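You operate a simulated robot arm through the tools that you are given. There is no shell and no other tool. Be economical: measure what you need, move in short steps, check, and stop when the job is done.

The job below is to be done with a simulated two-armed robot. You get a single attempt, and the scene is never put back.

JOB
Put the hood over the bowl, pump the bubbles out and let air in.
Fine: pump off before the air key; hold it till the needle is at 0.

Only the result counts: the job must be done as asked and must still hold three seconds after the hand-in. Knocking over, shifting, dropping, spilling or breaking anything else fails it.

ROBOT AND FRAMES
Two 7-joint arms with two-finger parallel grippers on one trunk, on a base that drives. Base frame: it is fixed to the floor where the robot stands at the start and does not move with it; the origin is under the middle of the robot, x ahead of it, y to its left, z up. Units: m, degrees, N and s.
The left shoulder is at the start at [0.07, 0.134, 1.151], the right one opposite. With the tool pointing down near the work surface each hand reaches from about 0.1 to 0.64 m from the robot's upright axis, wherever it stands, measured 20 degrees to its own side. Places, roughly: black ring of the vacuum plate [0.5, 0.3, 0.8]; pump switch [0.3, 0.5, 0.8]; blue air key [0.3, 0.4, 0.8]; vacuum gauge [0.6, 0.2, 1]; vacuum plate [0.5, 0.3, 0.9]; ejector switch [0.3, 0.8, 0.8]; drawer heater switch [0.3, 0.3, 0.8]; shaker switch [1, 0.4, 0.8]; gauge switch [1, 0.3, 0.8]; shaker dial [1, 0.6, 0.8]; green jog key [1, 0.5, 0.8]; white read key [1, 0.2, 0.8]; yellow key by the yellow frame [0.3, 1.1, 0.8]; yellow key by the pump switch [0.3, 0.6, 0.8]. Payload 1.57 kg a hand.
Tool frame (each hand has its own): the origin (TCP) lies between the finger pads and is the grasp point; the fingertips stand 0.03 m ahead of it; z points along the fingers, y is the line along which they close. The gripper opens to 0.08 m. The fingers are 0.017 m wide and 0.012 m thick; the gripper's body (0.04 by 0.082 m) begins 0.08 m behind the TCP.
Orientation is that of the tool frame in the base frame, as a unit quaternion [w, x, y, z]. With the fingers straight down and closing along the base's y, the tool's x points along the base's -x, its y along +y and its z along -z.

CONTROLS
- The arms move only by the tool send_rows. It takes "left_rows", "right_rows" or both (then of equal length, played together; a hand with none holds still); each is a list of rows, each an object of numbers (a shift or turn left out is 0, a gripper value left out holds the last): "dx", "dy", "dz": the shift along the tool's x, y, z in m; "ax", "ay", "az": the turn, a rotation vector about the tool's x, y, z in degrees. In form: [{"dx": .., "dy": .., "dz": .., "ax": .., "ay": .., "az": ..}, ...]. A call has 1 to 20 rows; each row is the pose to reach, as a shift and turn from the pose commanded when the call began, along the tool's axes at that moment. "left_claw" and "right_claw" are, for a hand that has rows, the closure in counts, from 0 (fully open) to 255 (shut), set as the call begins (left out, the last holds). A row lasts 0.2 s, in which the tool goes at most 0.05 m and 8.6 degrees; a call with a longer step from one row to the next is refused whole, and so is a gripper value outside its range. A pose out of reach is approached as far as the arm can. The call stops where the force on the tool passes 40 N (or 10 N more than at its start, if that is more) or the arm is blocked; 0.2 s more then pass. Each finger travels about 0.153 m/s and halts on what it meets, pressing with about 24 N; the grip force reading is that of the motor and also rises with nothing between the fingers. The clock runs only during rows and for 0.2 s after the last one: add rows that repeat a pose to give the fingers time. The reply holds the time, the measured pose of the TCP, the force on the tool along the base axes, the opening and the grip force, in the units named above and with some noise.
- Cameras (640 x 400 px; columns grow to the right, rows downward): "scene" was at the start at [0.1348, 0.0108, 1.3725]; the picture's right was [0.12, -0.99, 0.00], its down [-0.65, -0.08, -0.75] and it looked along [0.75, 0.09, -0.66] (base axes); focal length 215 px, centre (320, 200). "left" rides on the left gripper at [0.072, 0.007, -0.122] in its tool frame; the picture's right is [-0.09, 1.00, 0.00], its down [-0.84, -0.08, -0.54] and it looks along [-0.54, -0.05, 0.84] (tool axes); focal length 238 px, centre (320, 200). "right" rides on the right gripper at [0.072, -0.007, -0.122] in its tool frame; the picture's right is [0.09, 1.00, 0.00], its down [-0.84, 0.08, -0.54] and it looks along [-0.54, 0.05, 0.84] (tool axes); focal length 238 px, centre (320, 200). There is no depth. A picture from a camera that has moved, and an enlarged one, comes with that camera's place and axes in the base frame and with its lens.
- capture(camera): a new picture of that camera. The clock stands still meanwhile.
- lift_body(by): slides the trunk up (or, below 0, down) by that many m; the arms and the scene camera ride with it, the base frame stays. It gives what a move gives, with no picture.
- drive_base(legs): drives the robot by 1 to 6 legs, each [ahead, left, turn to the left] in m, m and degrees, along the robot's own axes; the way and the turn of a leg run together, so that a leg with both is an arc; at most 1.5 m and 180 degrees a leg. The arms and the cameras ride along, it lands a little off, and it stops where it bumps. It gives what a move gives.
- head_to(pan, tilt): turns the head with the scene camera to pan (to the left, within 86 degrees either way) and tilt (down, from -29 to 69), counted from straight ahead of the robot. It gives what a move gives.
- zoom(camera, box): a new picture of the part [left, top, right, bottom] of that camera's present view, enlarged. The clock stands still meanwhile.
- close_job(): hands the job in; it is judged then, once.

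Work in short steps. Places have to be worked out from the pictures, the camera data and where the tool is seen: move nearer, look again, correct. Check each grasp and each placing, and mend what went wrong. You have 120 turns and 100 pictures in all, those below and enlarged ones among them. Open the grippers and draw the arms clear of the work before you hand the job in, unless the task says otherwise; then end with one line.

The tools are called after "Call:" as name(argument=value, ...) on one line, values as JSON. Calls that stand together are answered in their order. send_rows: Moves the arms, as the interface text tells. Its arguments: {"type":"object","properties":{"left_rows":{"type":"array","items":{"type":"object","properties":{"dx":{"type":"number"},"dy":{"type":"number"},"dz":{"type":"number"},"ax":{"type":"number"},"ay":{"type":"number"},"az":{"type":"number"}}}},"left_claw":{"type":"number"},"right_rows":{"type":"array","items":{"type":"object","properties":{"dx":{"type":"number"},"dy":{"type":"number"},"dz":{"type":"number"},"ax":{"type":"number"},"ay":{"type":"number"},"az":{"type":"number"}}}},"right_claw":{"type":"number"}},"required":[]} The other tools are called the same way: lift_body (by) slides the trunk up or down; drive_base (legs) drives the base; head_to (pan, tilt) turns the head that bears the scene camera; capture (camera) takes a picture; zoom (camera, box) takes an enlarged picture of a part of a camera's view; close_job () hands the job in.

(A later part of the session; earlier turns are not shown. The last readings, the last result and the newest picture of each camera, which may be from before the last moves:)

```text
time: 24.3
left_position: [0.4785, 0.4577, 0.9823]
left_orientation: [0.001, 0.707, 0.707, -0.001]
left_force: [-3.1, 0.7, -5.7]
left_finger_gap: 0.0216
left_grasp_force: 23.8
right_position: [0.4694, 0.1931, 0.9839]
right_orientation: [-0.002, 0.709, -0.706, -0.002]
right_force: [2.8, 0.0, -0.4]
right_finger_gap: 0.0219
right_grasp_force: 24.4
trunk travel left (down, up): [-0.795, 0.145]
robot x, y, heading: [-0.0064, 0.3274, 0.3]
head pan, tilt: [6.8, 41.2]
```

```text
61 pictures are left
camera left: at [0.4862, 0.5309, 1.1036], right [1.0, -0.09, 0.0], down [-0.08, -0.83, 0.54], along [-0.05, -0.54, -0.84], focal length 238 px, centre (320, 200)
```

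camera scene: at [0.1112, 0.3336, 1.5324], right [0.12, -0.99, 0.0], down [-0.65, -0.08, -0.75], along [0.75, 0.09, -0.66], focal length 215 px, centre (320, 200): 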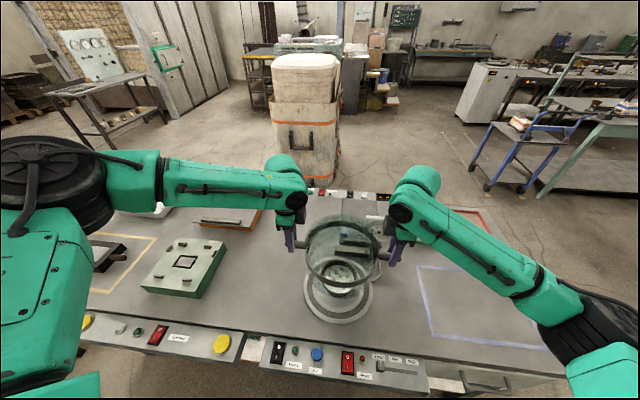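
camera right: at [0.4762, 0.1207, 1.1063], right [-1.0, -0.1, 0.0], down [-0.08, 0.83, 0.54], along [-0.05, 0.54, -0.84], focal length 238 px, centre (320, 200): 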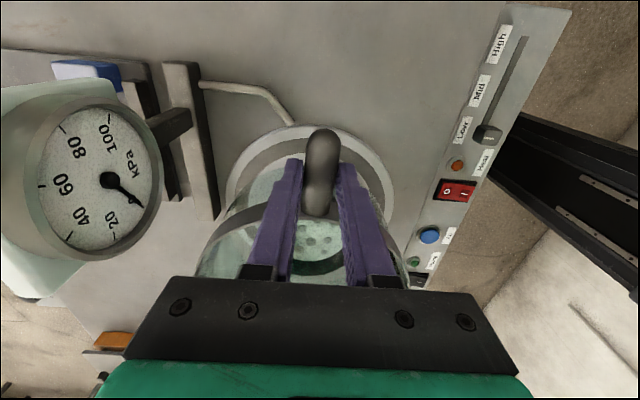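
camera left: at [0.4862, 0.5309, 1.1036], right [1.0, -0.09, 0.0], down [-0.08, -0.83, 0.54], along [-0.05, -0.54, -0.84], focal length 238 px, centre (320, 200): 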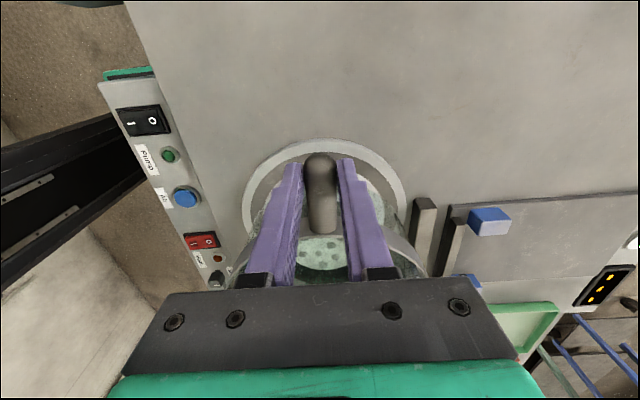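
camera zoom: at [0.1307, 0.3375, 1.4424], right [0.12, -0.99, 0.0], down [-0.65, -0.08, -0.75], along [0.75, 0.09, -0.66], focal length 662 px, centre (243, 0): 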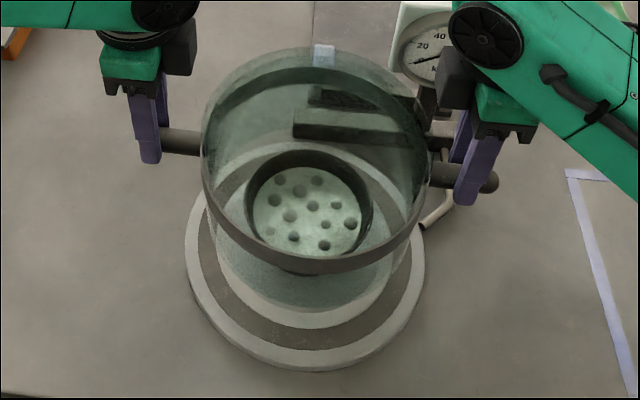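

Hood and plate centres now agree to about 2 mm in both directions. Lower another 4 cm.

Call:
lift_body(by=-0.04)

Call:
zoom(camera="scene", box=[270, 200, 420, 330])

```text
time: 25.1
left_position: [0.4795, 0.4573, 0.9424]
left_orientation: [0.001, 0.708, 0.707, -0.001]
left_force: [-3.4, 0.9, -5.9]
left_finger_gap: 0.0219
left_grasp_force: 24.3
right_position: [0.4698, 0.1936, 0.9454]
right_orientation: [-0.002, 0.708, -0.706, -0.001]
right_force: [3.0, 0.5, -0.3]
right_finger_gap: 0.022
right_grasp_force: 24.1
trunk travel left (down, up): [-0.755, 0.185]
robot x, y, heading: [-0.0037, 0.3252, 0.0]
head pan, tilt: [6.8, 41.2]
```

```text
3.08 times, centred on (345, 265) of scene
camera zoom: at [0.1306, 0.3375, 1.4024], right [0.12, -0.99, 0.0], down [-0.65, -0.08, -0.75], along [0.75, 0.09, -0.66], focal length 662 px, centre (243, 0)
```

zoom: 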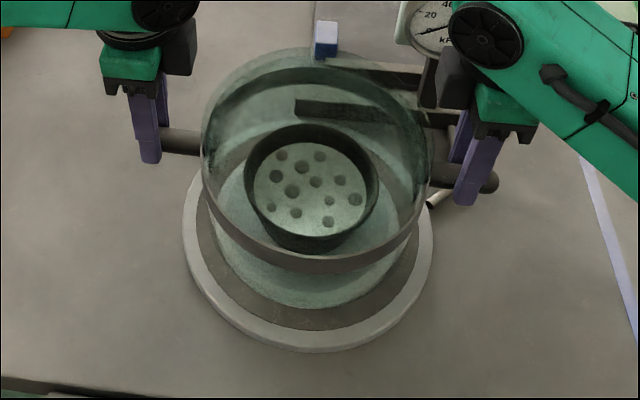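

Aligned well and the bowl is well inside. Lower in small steps now, watching the force.

Call:
lift_body(by=-0.01)

```text
time: 25.7
left_position: [0.4785, 0.4583, 0.9335]
left_orientation: [0.002, 0.707, 0.707, -0.001]
left_force: [-2.8, 0.9, -4.7]
left_finger_gap: 0.0219
left_grasp_force: 24.4
right_position: [0.4693, 0.1919, 0.9337]
right_orientation: [-0.001, 0.709, -0.705, -0.002]
right_force: [2.7, 0.2, -0.7]
right_finger_gap: 0.0221
right_grasp_force: 23.7
trunk travel left (down, up): [-0.745, 0.195]
robot x, y, heading: [-0.0023, 0.3256, -0.0]
head pan, tilt: [6.8, 41.2]
```

Call:
lift_body(by=-0.005)

Call:
zoom(camera="scene", box=[290, 220, 400, 320])

```text
time: 26.2
left_position: [0.4796, 0.4572, 0.928]
left_orientation: [0.002, 0.707, 0.707, 0.0]
left_force: [-2.7, 1.0, 2.4]
left_finger_gap: 0.022
left_grasp_force: 24.1
right_position: [0.4689, 0.1937, 0.9298]
right_orientation: [-0.002, 0.708, -0.706, -0.001]
right_force: [2.7, -0.5, -1.3]
right_finger_gap: 0.022
right_grasp_force: 23.9
trunk travel left (down, up): [-0.74, 0.2]
robot x, y, heading: [-0.0018, 0.3279, 0.2]
head pan, tilt: [6.8, 41.2]
```

```text
4.00 times, centred on (345, 270) of scene
camera zoom: at [0.1301, 0.3373, 1.3876], right [0.12, -0.99, 0.0], down [-0.65, -0.08, -0.75], along [0.75, 0.09, -0.66], focal length 860 px, centre (220, -80)
```

zoom: 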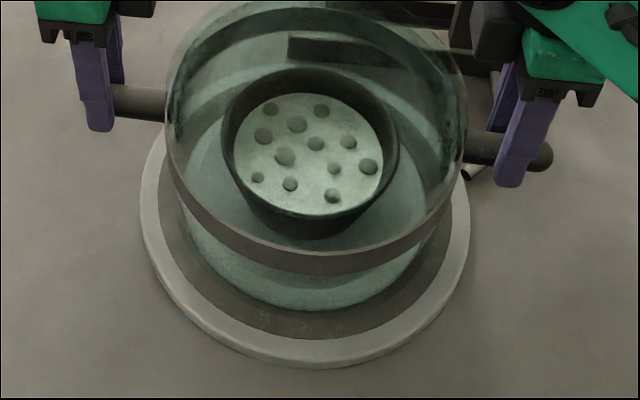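

The left side has just touched. Let me look closer at how the rim sits relative to the dark ring.

Call:
zoom(camera="scene", box=[322, 262, 372, 312])

Call:
zoom(camera="left", box=[210, 130, 450, 290])

Call:
zoom(camera="right", box=[190, 100, 430, 290])

```text
8.00 times, centred on (347, 287) of scene
camera zoom: at [0.1301, 0.3373, 1.3876], right [0.12, -0.99, 0.0], down [-0.65, -0.08, -0.75], along [0.75, 0.09, -0.66], focal length 1720 px, centre (104, -496)
```

zoom: 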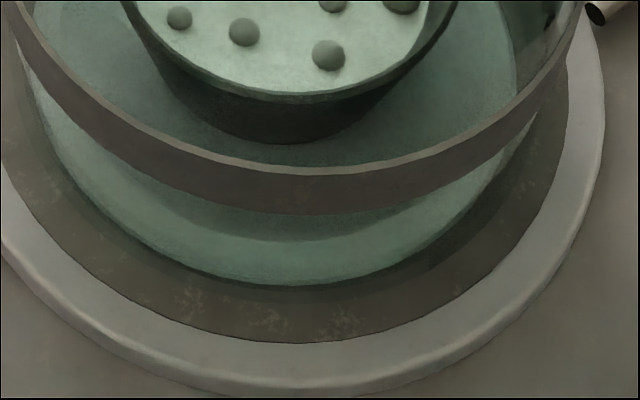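

```text
2.50 times, centred on (330, 210) of left
camera zoom: at [0.486, 0.5306, 1.0496], right [1.0, -0.09, 0.0], down [-0.08, -0.83, 0.54], along [-0.05, -0.54, -0.84], focal length 596 px, centre (295, 175)
```

zoom: 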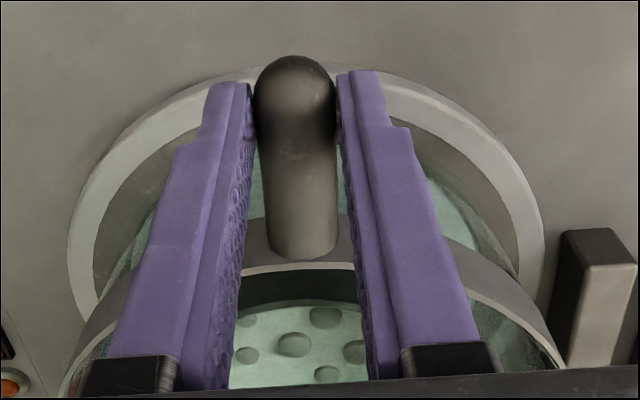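

```text
2.11 times, centred on (310, 195) of right
camera zoom: at [0.4757, 0.1204, 1.0516], right [-1.0, -0.1, 0.0], down [-0.08, 0.83, 0.54], along [-0.05, 0.54, -0.84], focal length 502 px, centre (341, 210)
```

zoom: 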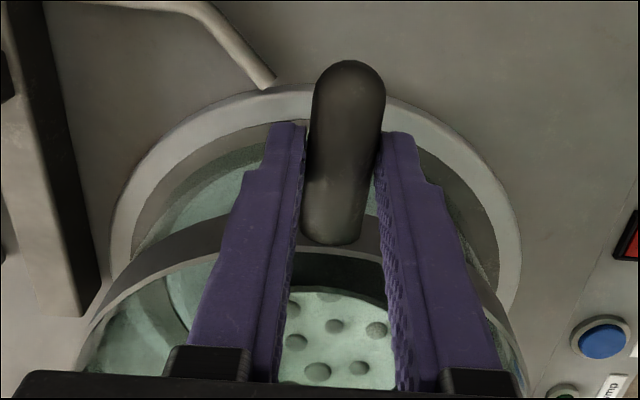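

I'll zoom in on the sides of the rim to judge the visible ring width all round.

Call:
zoom(camera="left", box=[230, 170, 290, 230])

Call:
zoom(camera="left", box=[375, 170, 435, 230])

Call:
zoom(camera="scene", box=[320, 225, 350, 285])

Call:
zoom(camera="scene", box=[380, 225, 410, 285])

```text
6.67 times, centred on (260, 200) of left
camera zoom: at [0.486, 0.5306, 1.0496], right [1.0, -0.09, 0.0], down [-0.08, -0.83, 0.54], along [-0.05, -0.54, -0.84], focal length 1589 px, centre (720, 200)
```

zoom: 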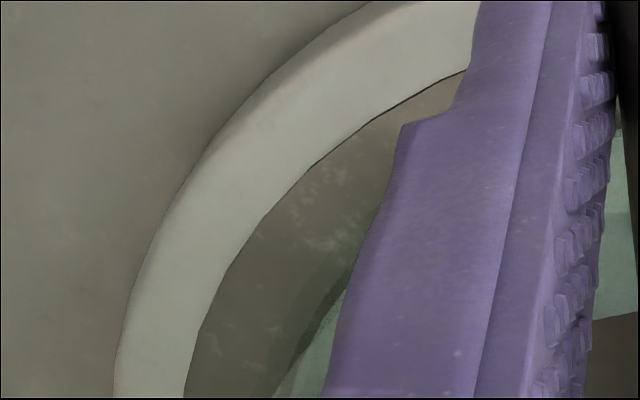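

```text
6.67 times, centred on (405, 200) of left
camera zoom: at [0.486, 0.5306, 1.0496], right [1.0, -0.09, 0.0], down [-0.08, -0.83, 0.54], along [-0.05, -0.54, -0.84], focal length 1589 px, centre (-247, 200)
```

zoom: 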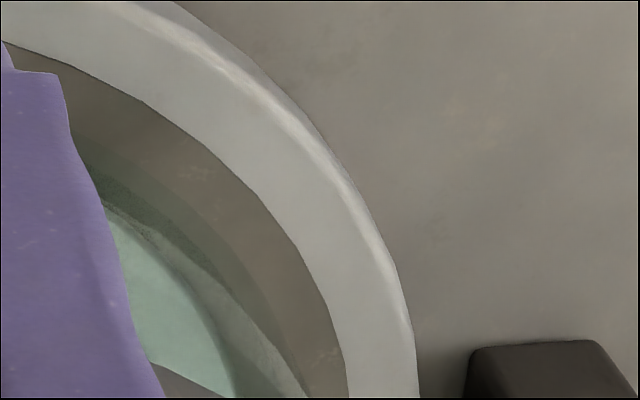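

```text
6.67 times, centred on (335, 255) of scene
camera zoom: at [0.1301, 0.3373, 1.3876], right [0.12, -0.99, 0.0], down [-0.65, -0.08, -0.75], along [0.75, 0.09, -0.66], focal length 1434 px, centre (220, -167)
```

zoom: 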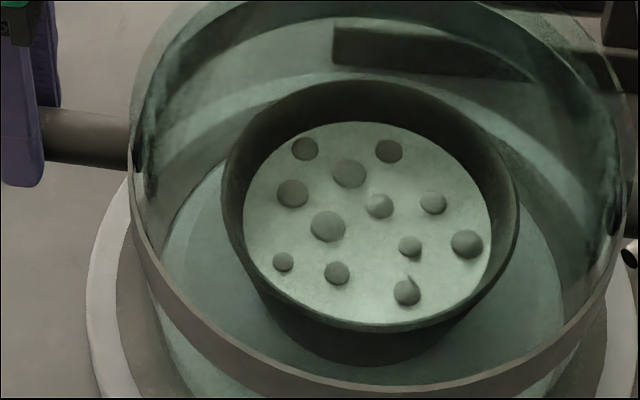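

```text
6.67 times, centred on (395, 255) of scene
camera zoom: at [0.1301, 0.3373, 1.3876], right [0.12, -0.99, 0.0], down [-0.65, -0.08, -0.75], along [0.75, 0.09, -0.66], focal length 1434 px, centre (-180, -167)
```

zoom: 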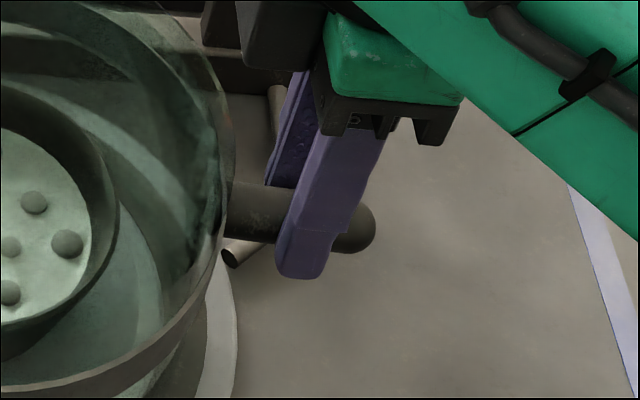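

The dark ring shows about 3 mm more at the front than at the rear, and it is balanced sideways. Raise slightly, shift 3 mm toward the robot, and set down again.

Call:
lift_body(by=0.008)

Call:
send_rows(left_rows=[{"dy": -0.0015}, {"dy": -0.003}, {"dy": -0.003}], right_rows=[{"dy": 0.0015}, {"dy": 0.003}, {"dy": 0.003}])

Call:
lift_body(by=-0.009)

Call:
zoom(camera="scene", box=[310, 250, 385, 312])

Call:
zoom(camera="left", box=[375, 170, 435, 230])

Call:
zoom(camera="left", box=[230, 170, 290, 230])

```text
time: 26.8
left_position: [0.4782, 0.4566, 0.9359]
left_orientation: [0.003, 0.707, 0.708, 0.0]
left_force: [-3.0, 1.5, -0.7]
left_finger_gap: 0.0217
left_grasp_force: 24.2
right_position: [0.4689, 0.193, 0.9365]
right_orientation: [0.0, 0.709, -0.705, -0.002]
right_force: [2.7, 0.4, -5.7]
right_finger_gap: 0.0222
right_grasp_force: 23.6
trunk travel left (down, up): [-0.748, 0.192]
robot x, y, heading: [-0.005, 0.3284, 0.4]
head pan, tilt: [6.8, 41.2]
```

```text
time: 27.6
left_position: [0.4758, 0.4586, 0.9345]
left_orientation: [0.001, 0.707, 0.707, -0.002]
left_force: [-2.5, 0.2, 1.9]
left_finger_gap: 0.0218
left_grasp_force: 23.6
right_position: [0.4673, 0.1948, 0.9367]
right_orientation: [-0.001, 0.708, -0.706, -0.003]
right_force: [3.2, 0.7, -8.6]
right_finger_gap: 0.0217
right_grasp_force: 23.6
trunk travel left (down, up): [-0.748, 0.192]
robot x, y, heading: [0.0008, 0.3258, 0.4]
head pan, tilt: [6.8, 41.2]
```

```text
time: 28.2
left_position: [0.4759, 0.4585, 0.9289]
left_orientation: [0.003, 0.708, 0.707, 0.001]
left_force: [-0.8, -0.5, 12.1]
left_finger_gap: 0.0216
left_grasp_force: 24.1
right_position: [0.4641, 0.1924, 0.9307]
right_orientation: [-0.003, 0.708, -0.706, -0.001]
right_force: [3.0, -1.1, -0.2]
right_finger_gap: 0.0222
right_grasp_force: 24.1
trunk travel left (down, up): [-0.739, 0.201]
robot x, y, heading: [-0.0034, 0.3251, 0.0]
head pan, tilt: [6.8, 41.2]
```

```text
6.45 times, centred on (348, 281) of scene
camera zoom: at [0.1285, 0.3369, 1.3869], right [0.12, -0.99, 0.0], down [-0.65, -0.08, -0.75], along [0.75, 0.09, -0.66], focal length 1387 px, centre (143, -323)
```

zoom: 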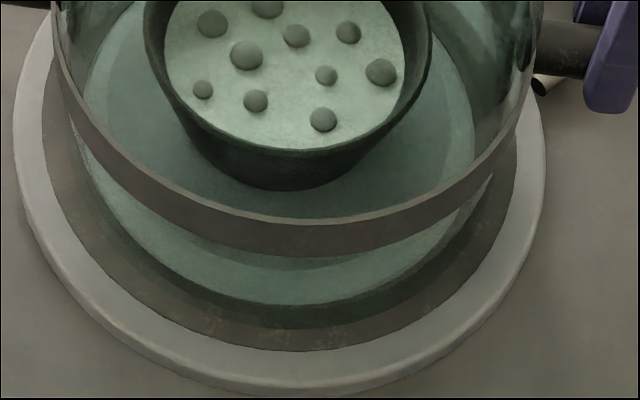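

```text
6.67 times, centred on (405, 200) of left
camera zoom: at [0.4818, 0.5307, 1.0493], right [1.0, -0.09, 0.01], down [-0.08, -0.84, 0.54], along [-0.05, -0.54, -0.84], focal length 1589 px, centre (-247, 200)
```

zoom: 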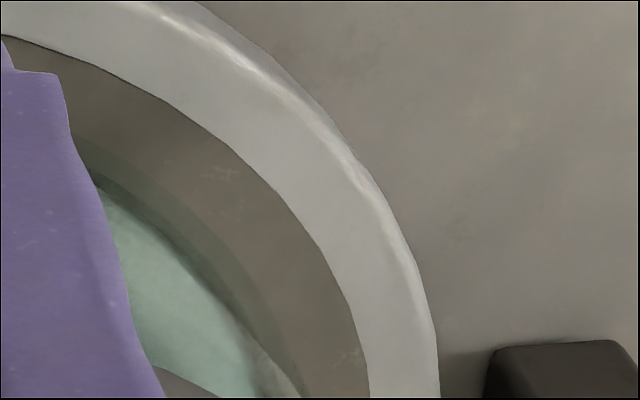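

```text
6.67 times, centred on (260, 200) of left
camera zoom: at [0.4818, 0.5307, 1.0493], right [1.0, -0.09, 0.01], down [-0.08, -0.84, 0.54], along [-0.05, -0.54, -0.84], focal length 1589 px, centre (720, 200)
```

zoom: 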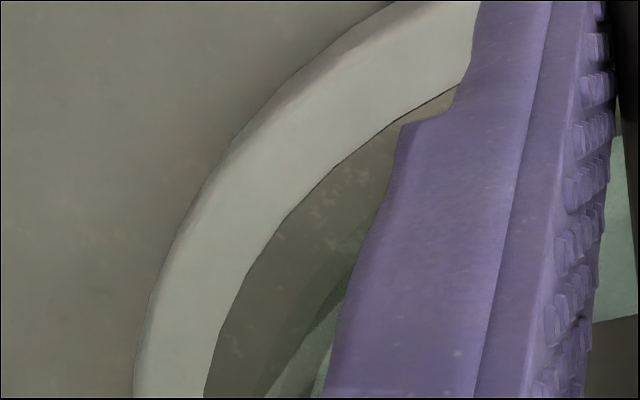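

Now the visible ring is even front and rear (57 vs 65 px). The left hand is pressing and the right is slightly high: ease the left 1 mm up and the right 3 mm down.

Call:
send_rows(left_rows=[{"dz": -0.0005}, {"dz": -0.001}, {"dz": -0.001}], right_rows=[{"dz": 0.0015}, {"dz": 0.003}, {"dz": 0.003}])

```text
time: 29.0
left_position: [0.4726, 0.4568, 0.9283]
left_orientation: [0.001, 0.707, 0.707, -0.001]
left_force: [-0.6, -0.4, 6.2]
left_finger_gap: 0.0215
left_grasp_force: 24.0
right_position: [0.4663, 0.1925, 0.9286]
right_orientation: [-0.003, 0.708, -0.706, 0.002]
right_force: [8.9, -1.5, 18.4]
right_finger_gap: 0.0218
right_grasp_force: 23.8
trunk travel left (down, up): [-0.739, 0.201]
robot x, y, heading: [-0.0027, 0.3274, 0.3]
head pan, tilt: [6.8, 41.2]
```

Both sides are seated. Open both grippers.

Call:
send_rows(left_rows=[{"dz": 0}, {"dz": 0}, {"dz": 0}], right_rows=[{"dz": -0.001}, {"dz": -0.001}, {"dz": -0.001}], left_claw=0, right_claw=0)

Call:
capture(camera="left")

Call:
capture(camera="right")

Call:
zoom(camera="scene", box=[290, 220, 400, 320])

```text
time: 29.8
left_position: [0.4759, 0.4582, 0.9273]
left_orientation: [0.003, 0.707, 0.707, 0.0]
left_force: [0.1, -0.2, -0.3]
left_finger_gap: 0.08
left_grasp_force: 0.1
right_position: [0.4661, 0.194, 0.9262]
right_orientation: [-0.001, 0.709, -0.705, -0.002]
right_force: [-0.1, 0.8, 0.3]
right_finger_gap: 0.0799
right_grasp_force: 0.1
trunk travel left (down, up): [-0.739, 0.201]
robot x, y, heading: [-0.0066, 0.33, 0.3]
head pan, tilt: [6.8, 41.2]
```

```text
48 pictures are left
camera left: at [0.4826, 0.5313, 1.0482], right [1.0, -0.09, 0.0], down [-0.08, -0.83, 0.54], along [-0.05, -0.54, -0.84], focal length 238 px, centre (320, 200)
```

left: 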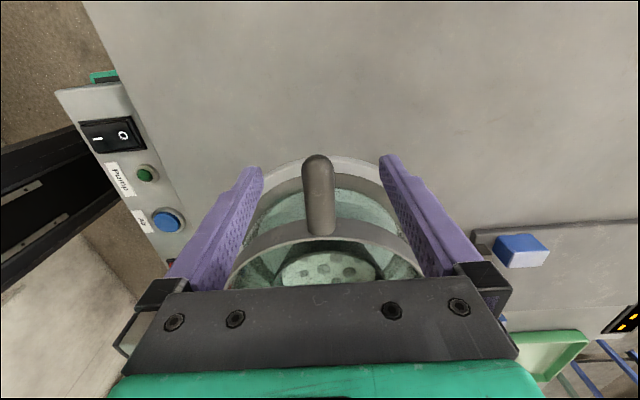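

```text
47 pictures are left
camera right: at [0.4729, 0.1213, 1.0485], right [-1.0, -0.1, 0.0], down [-0.08, 0.83, 0.54], along [-0.05, 0.54, -0.84], focal length 238 px, centre (320, 200)
```

right: 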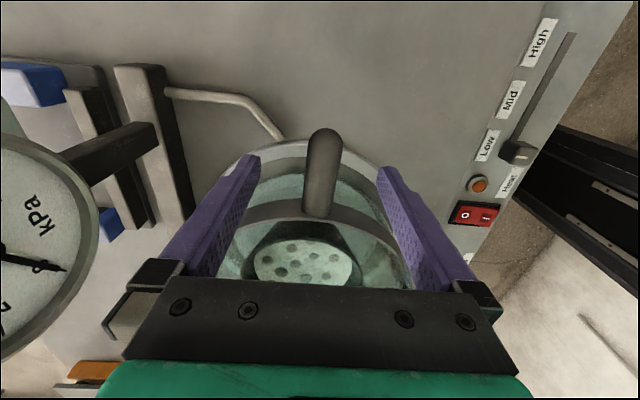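

```text
4.00 times, centred on (345, 270) of scene
camera zoom: at [0.1303, 0.3376, 1.3864], right [0.12, -0.99, 0.0], down [-0.65, -0.08, -0.75], along [0.75, 0.09, -0.66], focal length 860 px, centre (220, -80)
```

zoom: 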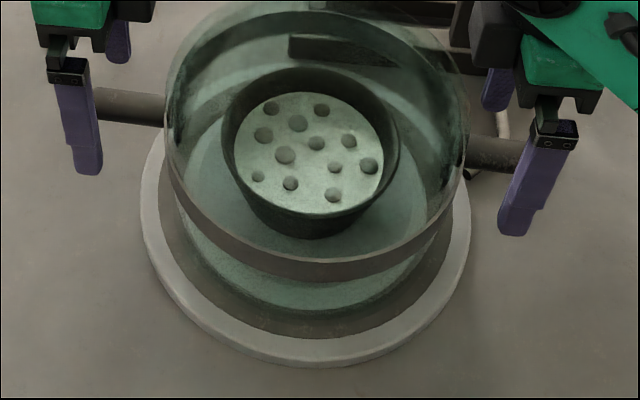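

Released and seated. Raise both hands straight up 12 cm.

Call:
send_rows(left_rows=[{"dz": -0.02}, {"dz": -0.05}, {"dz": -0.08}, {"dz": -0.12}, {"dz": -0.12}], right_rows=[{"dz": -0.02}, {"dz": -0.05}, {"dz": -0.08}, {"dz": -0.12}, {"dz": -0.12}])

Call:
capture(camera="left")

Call:
capture(camera="scene")

```text
time: 31.0
left_position: [0.476, 0.4588, 1.0464]
left_orientation: [0.002, 0.707, 0.707, -0.002]
left_force: [-0.1, -0.1, 0.0]
left_finger_gap: 0.0797
left_grasp_force: 0.1
right_position: [0.4648, 0.1934, 1.0463]
right_orientation: [-0.002, 0.708, -0.706, -0.001]
right_force: [0.4, -1.0, 0.1]
right_finger_gap: 0.0798
right_grasp_force: 0.1
trunk travel left (down, up): [-0.739, 0.201]
robot x, y, heading: [-0.0075, 0.3241, 0.2]
head pan, tilt: [6.8, 41.2]
```

```text
45 pictures are left
camera left: at [0.4836, 0.5317, 1.1676], right [1.0, -0.09, 0.0], down [-0.08, -0.83, 0.54], along [-0.05, -0.54, -0.84], focal length 238 px, centre (320, 200)
```

left: 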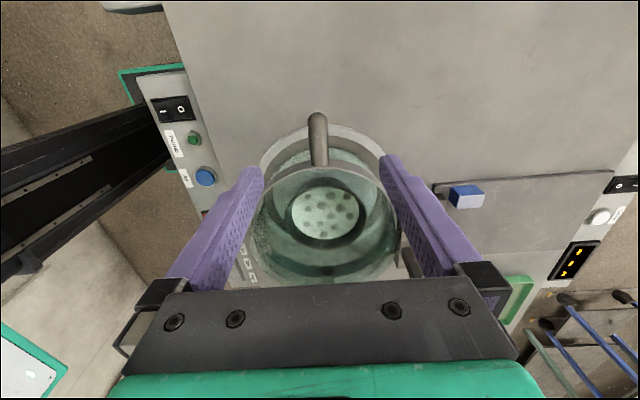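

```text
44 pictures are left
camera scene: at [0.1306, 0.3374, 1.3864], right [0.12, -0.99, 0.0], down [-0.65, -0.08, -0.75], along [0.75, 0.09, -0.66], focal length 215 px, centre (320, 200)
```

scene: 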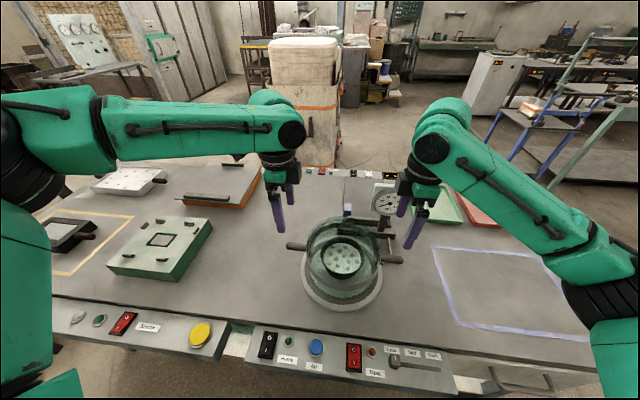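

Now look closely at the pump panel and the gauge; also draw the right hand back out of the way.

Call:
zoom(camera="scene", box=[240, 320, 340, 382])

Call:
send_rows(right_rows=[{"dy": 0.03, "dz": -0.03}, {"dy": 0.06, "dz": -0.05, "dx": 0.03}, {"dy": 0.1, "dz": -0.05, "dx": 0.06}, {"dy": 0.12, "dz": -0.05, "dx": 0.1}, {"dy": 0.12, "dz": -0.05, "dx": 0.14}, {"dy": 0.12, "dz": -0.05, "dx": 0.18}, {"dy": 0.12, "dz": -0.05, "dx": 0.22}], left_rows=[{"dy": -0.03, "dx": 0.003}, {"dy": -0.06, "dx": 0.006}, {"dy": -0.09, "dx": 0.01}, {"dy": -0.12, "dx": 0.013}, {"dy": -0.15, "dx": 0.016, "dz": 0.01}, {"dy": -0.18, "dx": 0.02, "dz": 0.03}, {"dy": -0.203, "dx": 0.02, "dz": 0.05}], left_claw=255)

Call:
capture(camera="left")

Call:
capture(camera="scene")

```text
6.40 times, centred on (290, 351) of scene
camera zoom: at [0.1306, 0.3374, 1.3864], right [0.12, -0.99, 0.0], down [-0.65, -0.08, -0.75], along [0.75, 0.09, -0.66], focal length 1376 px, centre (512, -766)
```

zoom: 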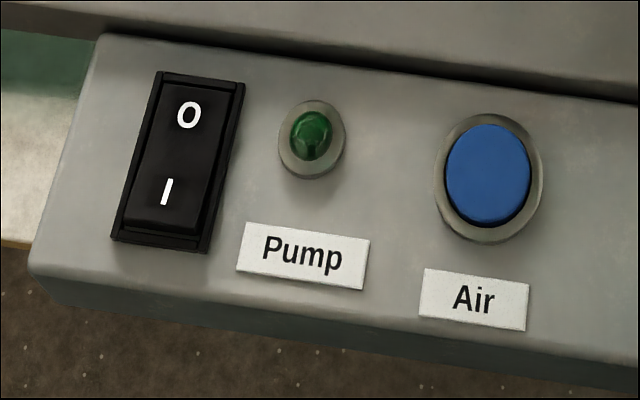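

```text
time: 32.6
left_position: [0.3099, 0.4773, 1.0268]
left_orientation: [0.002, 0.707, 0.707, -0.001]
left_force: [-0.6, 0.7, -0.3]
left_finger_gap: 0.0
left_grasp_force: 21.7
left hand out of reach, approached as far as the arm can: row 6, 7
right_position: [0.3469, -0.0261, 1.0965]
right_orientation: [-0.001, 0.709, -0.705, -0.002]
right_force: [0.9, -1.0, -0.2]
right_finger_gap: 0.0802
right_grasp_force: 0.1
trunk travel left (down, up): [-0.739, 0.201]
robot x, y, heading: [-0.0042, 0.3257, 0.2]
head pan, tilt: [6.8, 41.2]
```

```text
42 pictures are left
camera left: at [0.3168, 0.55, 1.1472], right [1.0, -0.09, 0.0], down [-0.08, -0.83, 0.55], along [-0.05, -0.54, -0.84], focal length 238 px, centre (320, 200)
```

left: 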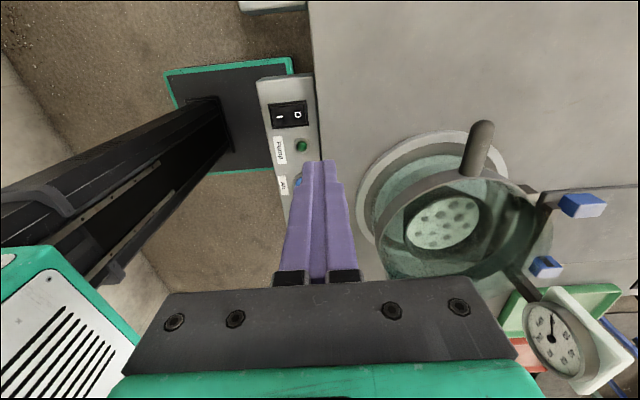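

```text
41 pictures are left
camera scene: at [0.1301, 0.3376, 1.3865], right [0.12, -0.99, 0.0], down [-0.65, -0.08, -0.75], along [0.75, 0.09, -0.66], focal length 215 px, centre (320, 200)
```

scene: 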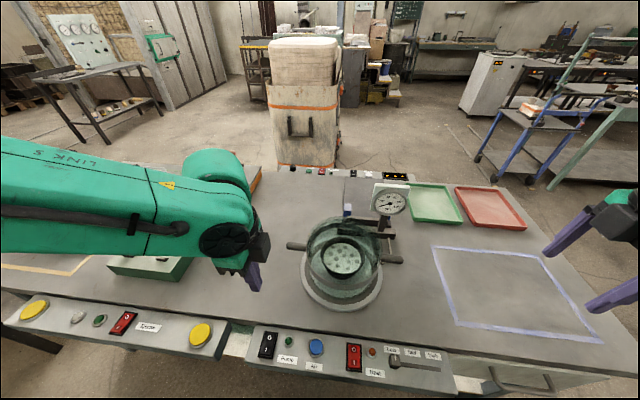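

In this posture the arm can't come that close to the trunk, so I'll back the base 0.12 m. The I end of the pump rocker is near (0.257, 0.477), the O end near (0.283, 0.478), and the air key near (0.284, 0.372).

Call:
drive_base(legs=[[-0.12, 0, 0]])

```text
time: 33.8
left_position: [0.1915, 0.4788, 1.0267]
left_orientation: [0.001, 0.707, 0.707, -0.002]
left_force: [-0.7, -1.2, 0.0]
left_finger_gap: 0.0
left_grasp_force: 21.6
right_position: [0.2302, -0.0282, 1.0969]
right_orientation: [0.0, 0.709, -0.705, -0.002]
right_force: [0.1, -0.5, -0.3]
right_finger_gap: 0.0801
right_grasp_force: 0.0
trunk travel left (down, up): [-0.739, 0.201]
robot x, y, heading: [-0.1252, 0.3249, 0.3]
head pan, tilt: [6.8, 41.2]
```

Move the closed left fingers above the I end, at z≈0.93 (tips at 0.90), and check.

Call:
send_rows(left_rows=[{"dy": 0.02}, {"dy": 0.04, "dz": 0.01}, {"dy": 0.0645, "dx": -0.001, "dz": 0.03}, {"dy": 0.0645, "dx": -0.001, "dz": 0.065}, {"dy": 0.0645, "dx": -0.001, "dz": 0.095}, {"dy": 0.0645, "dx": -0.001, "dz": 0.095}], left_claw=255)

Call:
capture(camera="left")

Call:
capture(camera="scene")

```text
time: 35.2
left_position: [0.2555, 0.476, 0.9332]
left_orientation: [0.001, 0.708, 0.707, -0.001]
left_force: [-0.3, 0.1, 0.3]
left_finger_gap: 0.0
left_grasp_force: 21.5
right_position: [0.2274, -0.028, 1.0963]
right_orientation: [-0.001, 0.708, -0.706, -0.001]
right_force: [0.2, -0.1, 1.2]
right_finger_gap: 0.0799
right_grasp_force: 0.1
trunk travel left (down, up): [-0.739, 0.201]
robot x, y, heading: [-0.1246, 0.3232, 0.1]
head pan, tilt: [6.8, 41.2]
```

```text
40 pictures are left
camera left: at [0.2635, 0.5484, 1.0551], right [1.0, -0.09, 0.0], down [-0.08, -0.83, 0.54], along [-0.05, -0.54, -0.84], focal length 238 px, centre (320, 200)
```

left: 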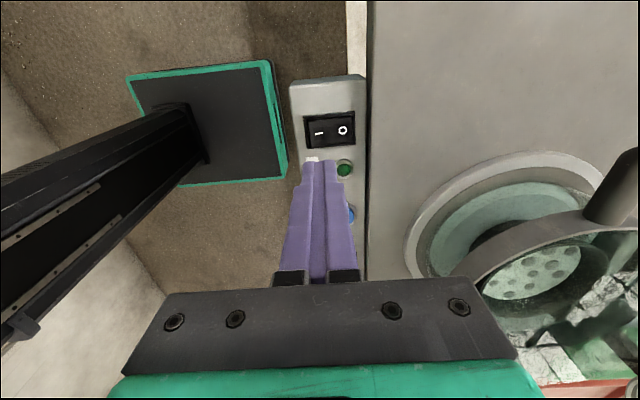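

```text
39 pictures are left
camera scene: at [0.0105, 0.3368, 1.3866], right [0.12, -0.99, 0.0], down [-0.65, -0.08, -0.75], along [0.75, 0.09, -0.66], focal length 215 px, centre (320, 200)
```

scene: 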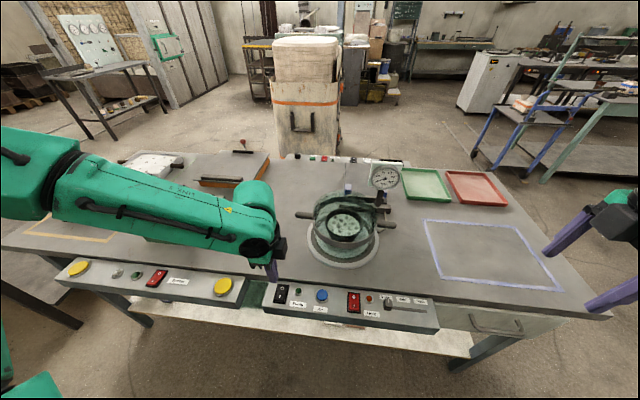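

The I mark lies at about (0.256, 0.480). Shift to (0.252, 0.480) and lower until the tips are just above the rocker.

Call:
send_rows(left_rows=[{"dx": 0.004, "dy": -0.0035}, {"dx": 0.004, "dy": -0.0035, "dz": 0.02}, {"dx": 0.004, "dy": -0.0035, "dz": 0.04}, {"dx": 0.004, "dy": -0.0035, "dz": 0.05}])

Call:
zoom(camera="scene", box=[245, 250, 345, 320])

Call:
zoom(camera="left", box=[260, 70, 400, 220])

```text
time: 36.2
left_position: [0.2541, 0.4786, 0.8826]
left_orientation: [0.002, 0.706, 0.708, 0.0]
left_force: [0.0, 0.4, -0.6]
left_finger_gap: 0.0
left_grasp_force: 21.5
right_position: [0.2278, -0.0267, 1.0966]
right_orientation: [-0.001, 0.709, -0.705, -0.001]
right_force: [-0.2, 0.1, -0.3]
right_finger_gap: 0.0799
right_grasp_force: 0.1
trunk travel left (down, up): [-0.739, 0.201]
robot x, y, heading: [-0.1255, 0.3251, 0.2]
head pan, tilt: [6.8, 41.2]
```

```text
5.71 times, centred on (295, 285) of scene
camera zoom: at [0.0107, 0.3372, 1.3865], right [0.12, -0.99, 0.0], down [-0.65, -0.08, -0.75], along [0.75, 0.09, -0.66], focal length 1229 px, centre (463, -286)
```

zoom: 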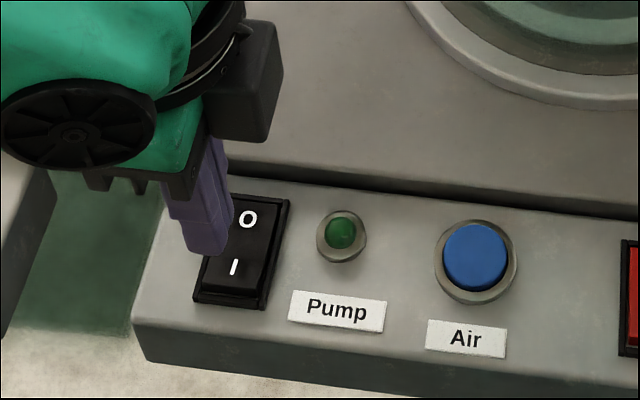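

```text
2.67 times, centred on (330, 145) of left
camera zoom: at [0.2603, 0.5512, 1.0036], right [1.0, -0.09, 0.0], down [-0.08, -0.83, 0.55], along [-0.05, -0.54, -0.84], focal length 636 px, centre (293, 347)
```

zoom: 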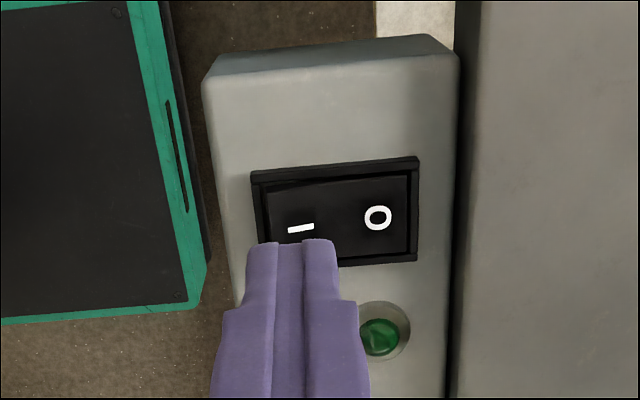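

Triangulated, the I mark is at (0.256, 0.482, 0.832). Shift +3 mm in y and press down in small steps.

Call:
send_rows(left_rows=[{"dx": 0.003, "dz": 0.005}, {"dx": 0.003, "dz": 0.011}, {"dx": 0.003, "dz": 0.015}, {"dx": 0.003, "dz": 0.018}, {"dx": 0.003, "dz": 0.021}, {"dx": 0.003, "dz": 0.024}])

Call:
zoom(camera="scene", box=[245, 250, 345, 320])

```text
time: 37.6
left_position: [0.2508, 0.4827, 0.8598]
left_orientation: [0.002, 0.707, 0.707, 0.0]
left_force: [0.4, 0.4, 0.2]
left_finger_gap: 0.0003
left_grasp_force: 20.7
right_position: [0.2287, -0.0269, 1.0976]
right_orientation: [-0.001, 0.71, -0.705, -0.001]
right_force: [-1.0, -0.7, -1.1]
right_finger_gap: 0.08
right_grasp_force: 0.1
trunk travel left (down, up): [-0.739, 0.201]
robot x, y, heading: [-0.1278, 0.3265, 0.2]
head pan, tilt: [6.8, 41.2]
```

```text
5.71 times, centred on (295, 285) of scene
camera zoom: at [0.0109, 0.3371, 1.3865], right [0.12, -0.99, 0.0], down [-0.65, -0.08, -0.75], along [0.75, 0.09, -0.66], focal length 1229 px, centre (463, -286)
```

zoom: 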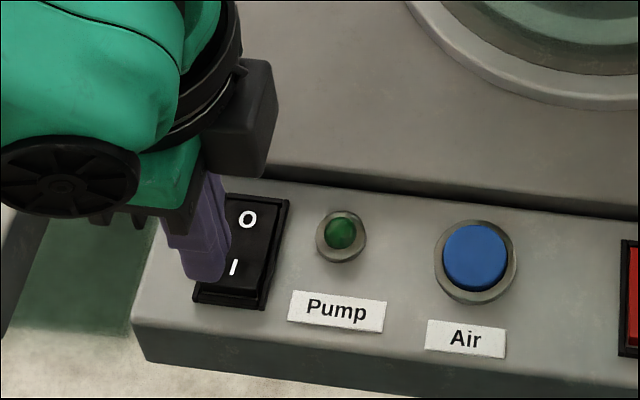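

No contact yet, and the scene view shows the tip about 8 mm left of the mark. The two views meet at about (0.254, 0.476, 0.817). Shift and press down in small steps.

Call:
send_rows(left_rows=[{"dx": -0.006, "dy": 0.002, "dz": 0.0}, {"dx": -0.006, "dy": 0.002, "dz": 0.004}, {"dx": -0.006, "dy": 0.002, "dz": 0.007}, {"dx": -0.006, "dy": 0.002, "dz": 0.01}, {"dx": -0.006, "dy": 0.002, "dz": 0.013}, {"dx": -0.006, "dy": 0.002, "dz": 0.016}])

Call:
zoom(camera="scene", box=[245, 250, 345, 320])

```text
time: 39.0
left_position: [0.2521, 0.4752, 0.8462]
left_orientation: [0.005, 0.707, 0.707, 0.003]
left_force: [-4.1, 5.1, 30.8]
left_finger_gap: 0.0
left_grasp_force: 21.2
right_position: [0.2242, -0.0273, 1.0985]
right_orientation: [-0.003, 0.709, -0.705, 0.0]
right_force: [0.1, 0.3, 0.3]
right_finger_gap: 0.08
right_grasp_force: 0.0
trunk travel left (down, up): [-0.739, 0.201]
robot x, y, heading: [-0.1263, 0.3249, 0.4]
head pan, tilt: [6.8, 41.2]
```

```text
5.71 times, centred on (295, 285) of scene
camera zoom: at [0.0058, 0.3368, 1.3876], right [0.12, -0.99, 0.0], down [-0.65, -0.08, -0.76], along [0.75, 0.09, -0.66], focal length 1229 px, centre (463, -286)
```

zoom: 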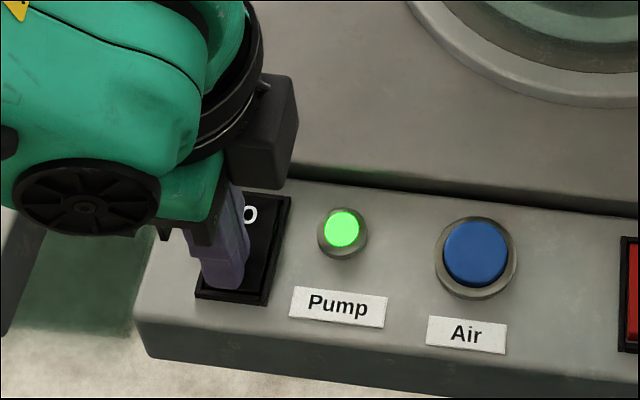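

The pump lamp is lit. Raise the finger and watch the gauge and the bubbles.

Call:
send_rows(left_rows=[{"dz": -0.015}, {"dz": -0.035}, {"dz": -0.035, "dy": 0.03}])

Call:
zoom(camera="scene", box=[300, 150, 420, 310])

```text
time: 39.8
left_position: [0.2856, 0.4766, 0.8759]
left_orientation: [0.001, 0.707, 0.707, -0.002]
left_force: [0.4, -0.1, 0.0]
left_finger_gap: 0.0
left_grasp_force: 21.4
right_position: [0.23, -0.0279, 1.0958]
right_orientation: [0.0, 0.709, -0.705, -0.001]
right_force: [0.1, 0.0, -0.5]
right_finger_gap: 0.0798
right_grasp_force: 0.1
trunk travel left (down, up): [-0.739, 0.201]
robot x, y, heading: [-0.1246, 0.3261, 0.0]
head pan, tilt: [6.8, 41.2]
```

```text
2.50 times, centred on (360, 230) of scene
camera zoom: at [0.0136, 0.3368, 1.3862], right [0.12, -0.99, 0.0], down [-0.65, -0.08, -0.75], along [0.75, 0.09, -0.66], focal length 538 px, centre (220, 125)
```

zoom: 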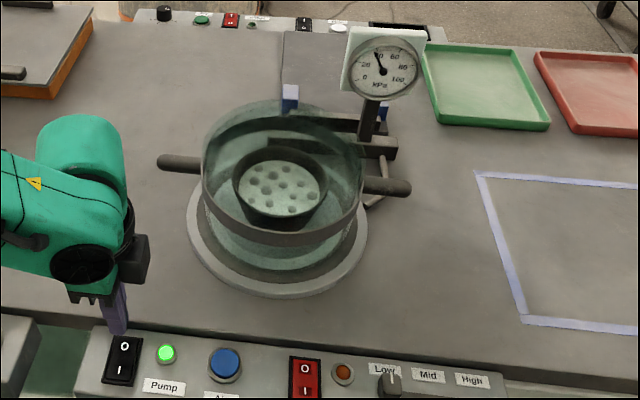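

The seal holds and the needle is at about 38 kPa. Wait about 1 s and look again.

Call:
send_rows(left_rows=[{"dx": 0}, {"dx": 0}, {"dx": 0}, {"dx": 0}, {"dx": 0}])

Call:
zoom(camera="scene", box=[320, 160, 410, 250])

```text
time: 41.0
left_position: [0.2832, 0.477, 0.8783]
left_orientation: [0.002, 0.707, 0.707, 0.0]
left_force: [-0.1, 0.3, 0.6]
left_finger_gap: 0.0
left_grasp_force: 21.4
right_position: [0.2272, -0.0279, 1.0974]
right_orientation: [-0.002, 0.709, -0.705, 0.0]
right_force: [-0.6, 0.2, -0.4]
right_finger_gap: 0.0799
right_grasp_force: 0.1
trunk travel left (down, up): [-0.739, 0.201]
robot x, y, heading: [-0.123, 0.3265, 0.2]
head pan, tilt: [6.8, 41.2]
```

```text
4.44 times, centred on (365, 205) of scene
camera zoom: at [0.0111, 0.3371, 1.3865], right [0.12, -0.99, 0.0], down [-0.65, -0.08, -0.75], along [0.75, 0.09, -0.66], focal length 956 px, centre (120, 178)
```

zoom: 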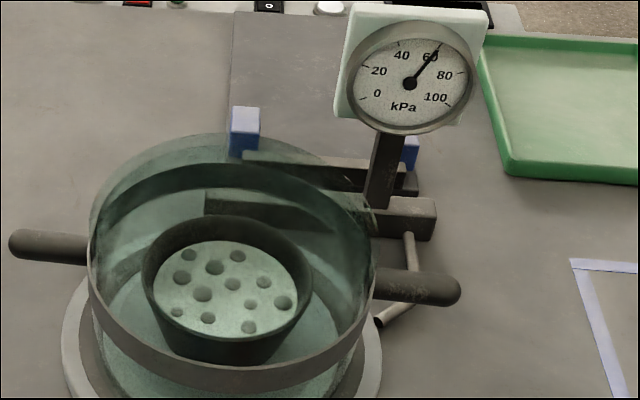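

About 62 kPa and the bubbles are still there. Wait another 1.4 s.

Call:
send_rows(left_rows=[{"dx": 0}, {"dx": 0}, {"dx": 0}, {"dx": 0}, {"dx": 0}, {"dx": 0}])

Call:
zoom(camera="scene", box=[320, 160, 410, 250])

```text
time: 42.4
left_position: [0.2838, 0.4773, 0.8769]
left_orientation: [0.002, 0.708, 0.706, 0.0]
left_force: [0.2, -0.1, 0.5]
left_finger_gap: 0.0001
left_grasp_force: 20.9
right_position: [0.2286, -0.0275, 1.0961]
right_orientation: [-0.002, 0.709, -0.706, -0.002]
right_force: [0.3, 0.3, 1.0]
right_finger_gap: 0.0798
right_grasp_force: 0.1
trunk travel left (down, up): [-0.739, 0.201]
robot x, y, heading: [-0.1222, 0.3244, 0.3]
head pan, tilt: [6.8, 41.2]
```

```text
4.44 times, centred on (365, 205) of scene
camera zoom: at [0.0108, 0.3371, 1.3865], right [0.12, -0.99, 0.0], down [-0.65, -0.08, -0.75], along [0.75, 0.09, -0.66], focal length 956 px, centre (120, 178)
```

zoom: 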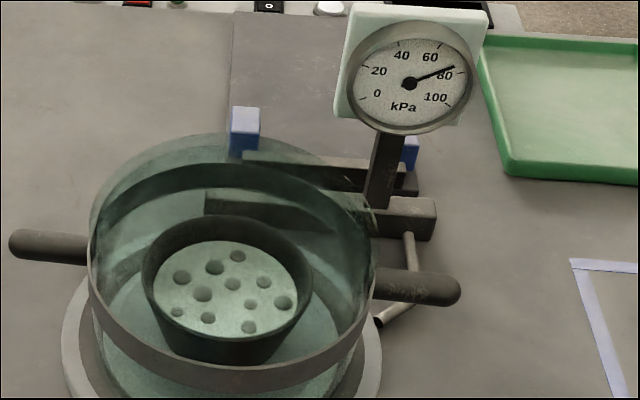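

About 79 kPa; keep pumping.

Call:
send_rows(left_rows=[{"dx": 0}, {"dx": 0}, {"dx": 0}, {"dx": 0}, {"dx": 0}, {"dx": 0}, {"dx": 0}, {"dx": 0}, {"dx": 0}])

Call:
zoom(camera="scene", box=[320, 160, 410, 250])

```text
time: 44.4
left_position: [0.2836, 0.4771, 0.8785]
left_orientation: [0.002, 0.707, 0.707, 0.0]
left_force: [0.4, 0.5, 0.7]
left_finger_gap: 0.0001
left_grasp_force: 21.6
right_position: [0.2278, -0.0273, 1.0973]
right_orientation: [-0.001, 0.709, -0.706, -0.002]
right_force: [0.2, 0.5, -0.8]
right_finger_gap: 0.0799
right_grasp_force: 0.1
trunk travel left (down, up): [-0.739, 0.201]
robot x, y, heading: [-0.1287, 0.3266, 0.2]
head pan, tilt: [6.8, 41.2]
```

```text
4.44 times, centred on (365, 205) of scene
camera zoom: at [0.0108, 0.3371, 1.3865], right [0.12, -0.99, 0.0], down [-0.65, -0.08, -0.75], along [0.75, 0.09, -0.66], focal length 956 px, centre (120, 178)
```

zoom: 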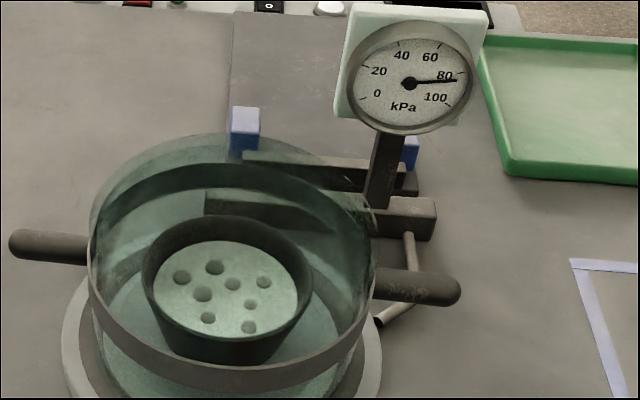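

Bubbles are starting to vanish at about 87 kPa. Wait longer.

Call:
send_rows(left_rows=[{"dx": 0}, {"dx": 0}, {"dx": 0}, {"dx": 0}, {"dx": 0}, {"dx": 0}, {"dx": 0}, {"dx": 0}, {"dx": 0}, {"dx": 0}, {"dx": 0}, {"dx": 0}])

Call:
zoom(camera="scene", box=[320, 160, 410, 250])

```text
time: 47.0
left_position: [0.2834, 0.4758, 0.8776]
left_orientation: [0.002, 0.706, 0.708, 0.0]
left_force: [-0.5, -0.2, -0.3]
left_finger_gap: 0.0
left_grasp_force: 21.8
right_position: [0.2282, -0.0263, 1.097]
right_orientation: [-0.001, 0.709, -0.705, -0.001]
right_force: [-0.6, 0.1, -0.1]
right_finger_gap: 0.0799
right_grasp_force: 0.0
trunk travel left (down, up): [-0.739, 0.201]
robot x, y, heading: [-0.1235, 0.328, 0.3]
head pan, tilt: [6.8, 41.2]
```

```text
4.44 times, centred on (365, 205) of scene
camera zoom: at [0.0108, 0.3371, 1.3865], right [0.12, -0.99, 0.0], down [-0.65, -0.08, -0.75], along [0.75, 0.09, -0.66], focal length 956 px, centre (120, 178)
```

zoom: 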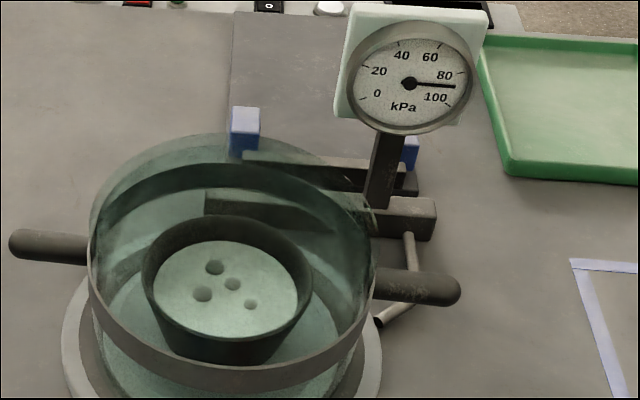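

Four bubbles left; keep pumping.

Call:
send_rows(left_rows=[{"dx": 0}, {"dx": 0}, {"dx": 0}, {"dx": 0}, {"dx": 0}, {"dx": 0}, {"dx": 0}, {"dx": 0}, {"dx": 0}, {"dx": 0}, {"dx": 0}, {"dx": 0}])

Call:
zoom(camera="scene", box=[320, 160, 410, 250])

```text
time: 49.6
left_position: [0.2829, 0.4772, 0.878]
left_orientation: [0.002, 0.707, 0.707, -0.001]
left_force: [-0.3, -0.2, -0.8]
left_finger_gap: 0.0
left_grasp_force: 21.3
right_position: [0.2278, -0.0266, 1.0981]
right_orientation: [-0.002, 0.709, -0.705, -0.001]
right_force: [-0.3, -1.0, 0.0]
right_finger_gap: 0.0798
right_grasp_force: 0.2
trunk travel left (down, up): [-0.739, 0.201]
robot x, y, heading: [-0.1251, 0.3257, 0.2]
head pan, tilt: [6.8, 41.2]
```

```text
4.44 times, centred on (365, 205) of scene
camera zoom: at [0.0108, 0.3371, 1.3865], right [0.12, -0.99, 0.0], down [-0.65, -0.08, -0.75], along [0.75, 0.09, -0.66], focal length 956 px, centre (120, 178)
```

zoom: 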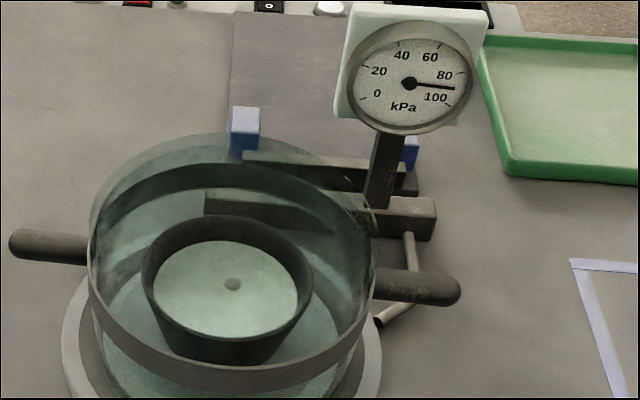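

One bubble left; about 1.6 s more.

Call:
send_rows(left_rows=[{"dx": 0}, {"dx": 0}, {"dx": 0}, {"dx": 0}, {"dx": 0}, {"dx": 0}, {"dx": 0}])

Call:
zoom(camera="scene", box=[320, 160, 410, 250])

```text
time: 51.2
left_position: [0.2836, 0.4772, 0.8782]
left_orientation: [0.001, 0.707, 0.707, -0.001]
left_force: [0.7, -0.6, 0.7]
left_finger_gap: 0.0
left_grasp_force: 21.0
right_position: [0.2289, -0.0274, 1.097]
right_orientation: [-0.002, 0.709, -0.705, -0.002]
right_force: [0.1, -0.6, 0.7]
right_finger_gap: 0.0801
right_grasp_force: 0.1
trunk travel left (down, up): [-0.739, 0.201]
robot x, y, heading: [-0.121, 0.3255, 0.1]
head pan, tilt: [6.8, 41.2]
```

```text
4.44 times, centred on (365, 205) of scene
camera zoom: at [0.0108, 0.3371, 1.3865], right [0.12, -0.99, 0.0], down [-0.65, -0.08, -0.75], along [0.75, 0.09, -0.66], focal length 956 px, centre (120, 178)
```

zoom: 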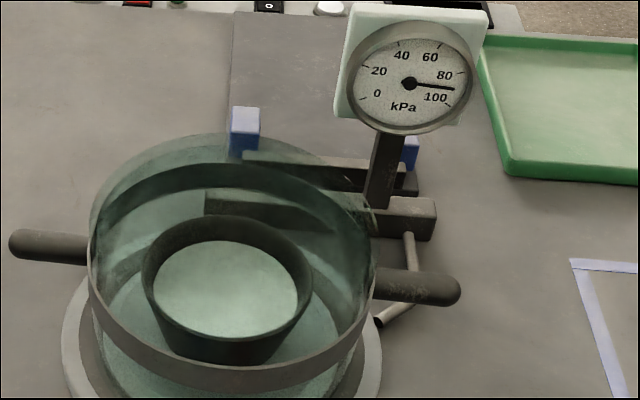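

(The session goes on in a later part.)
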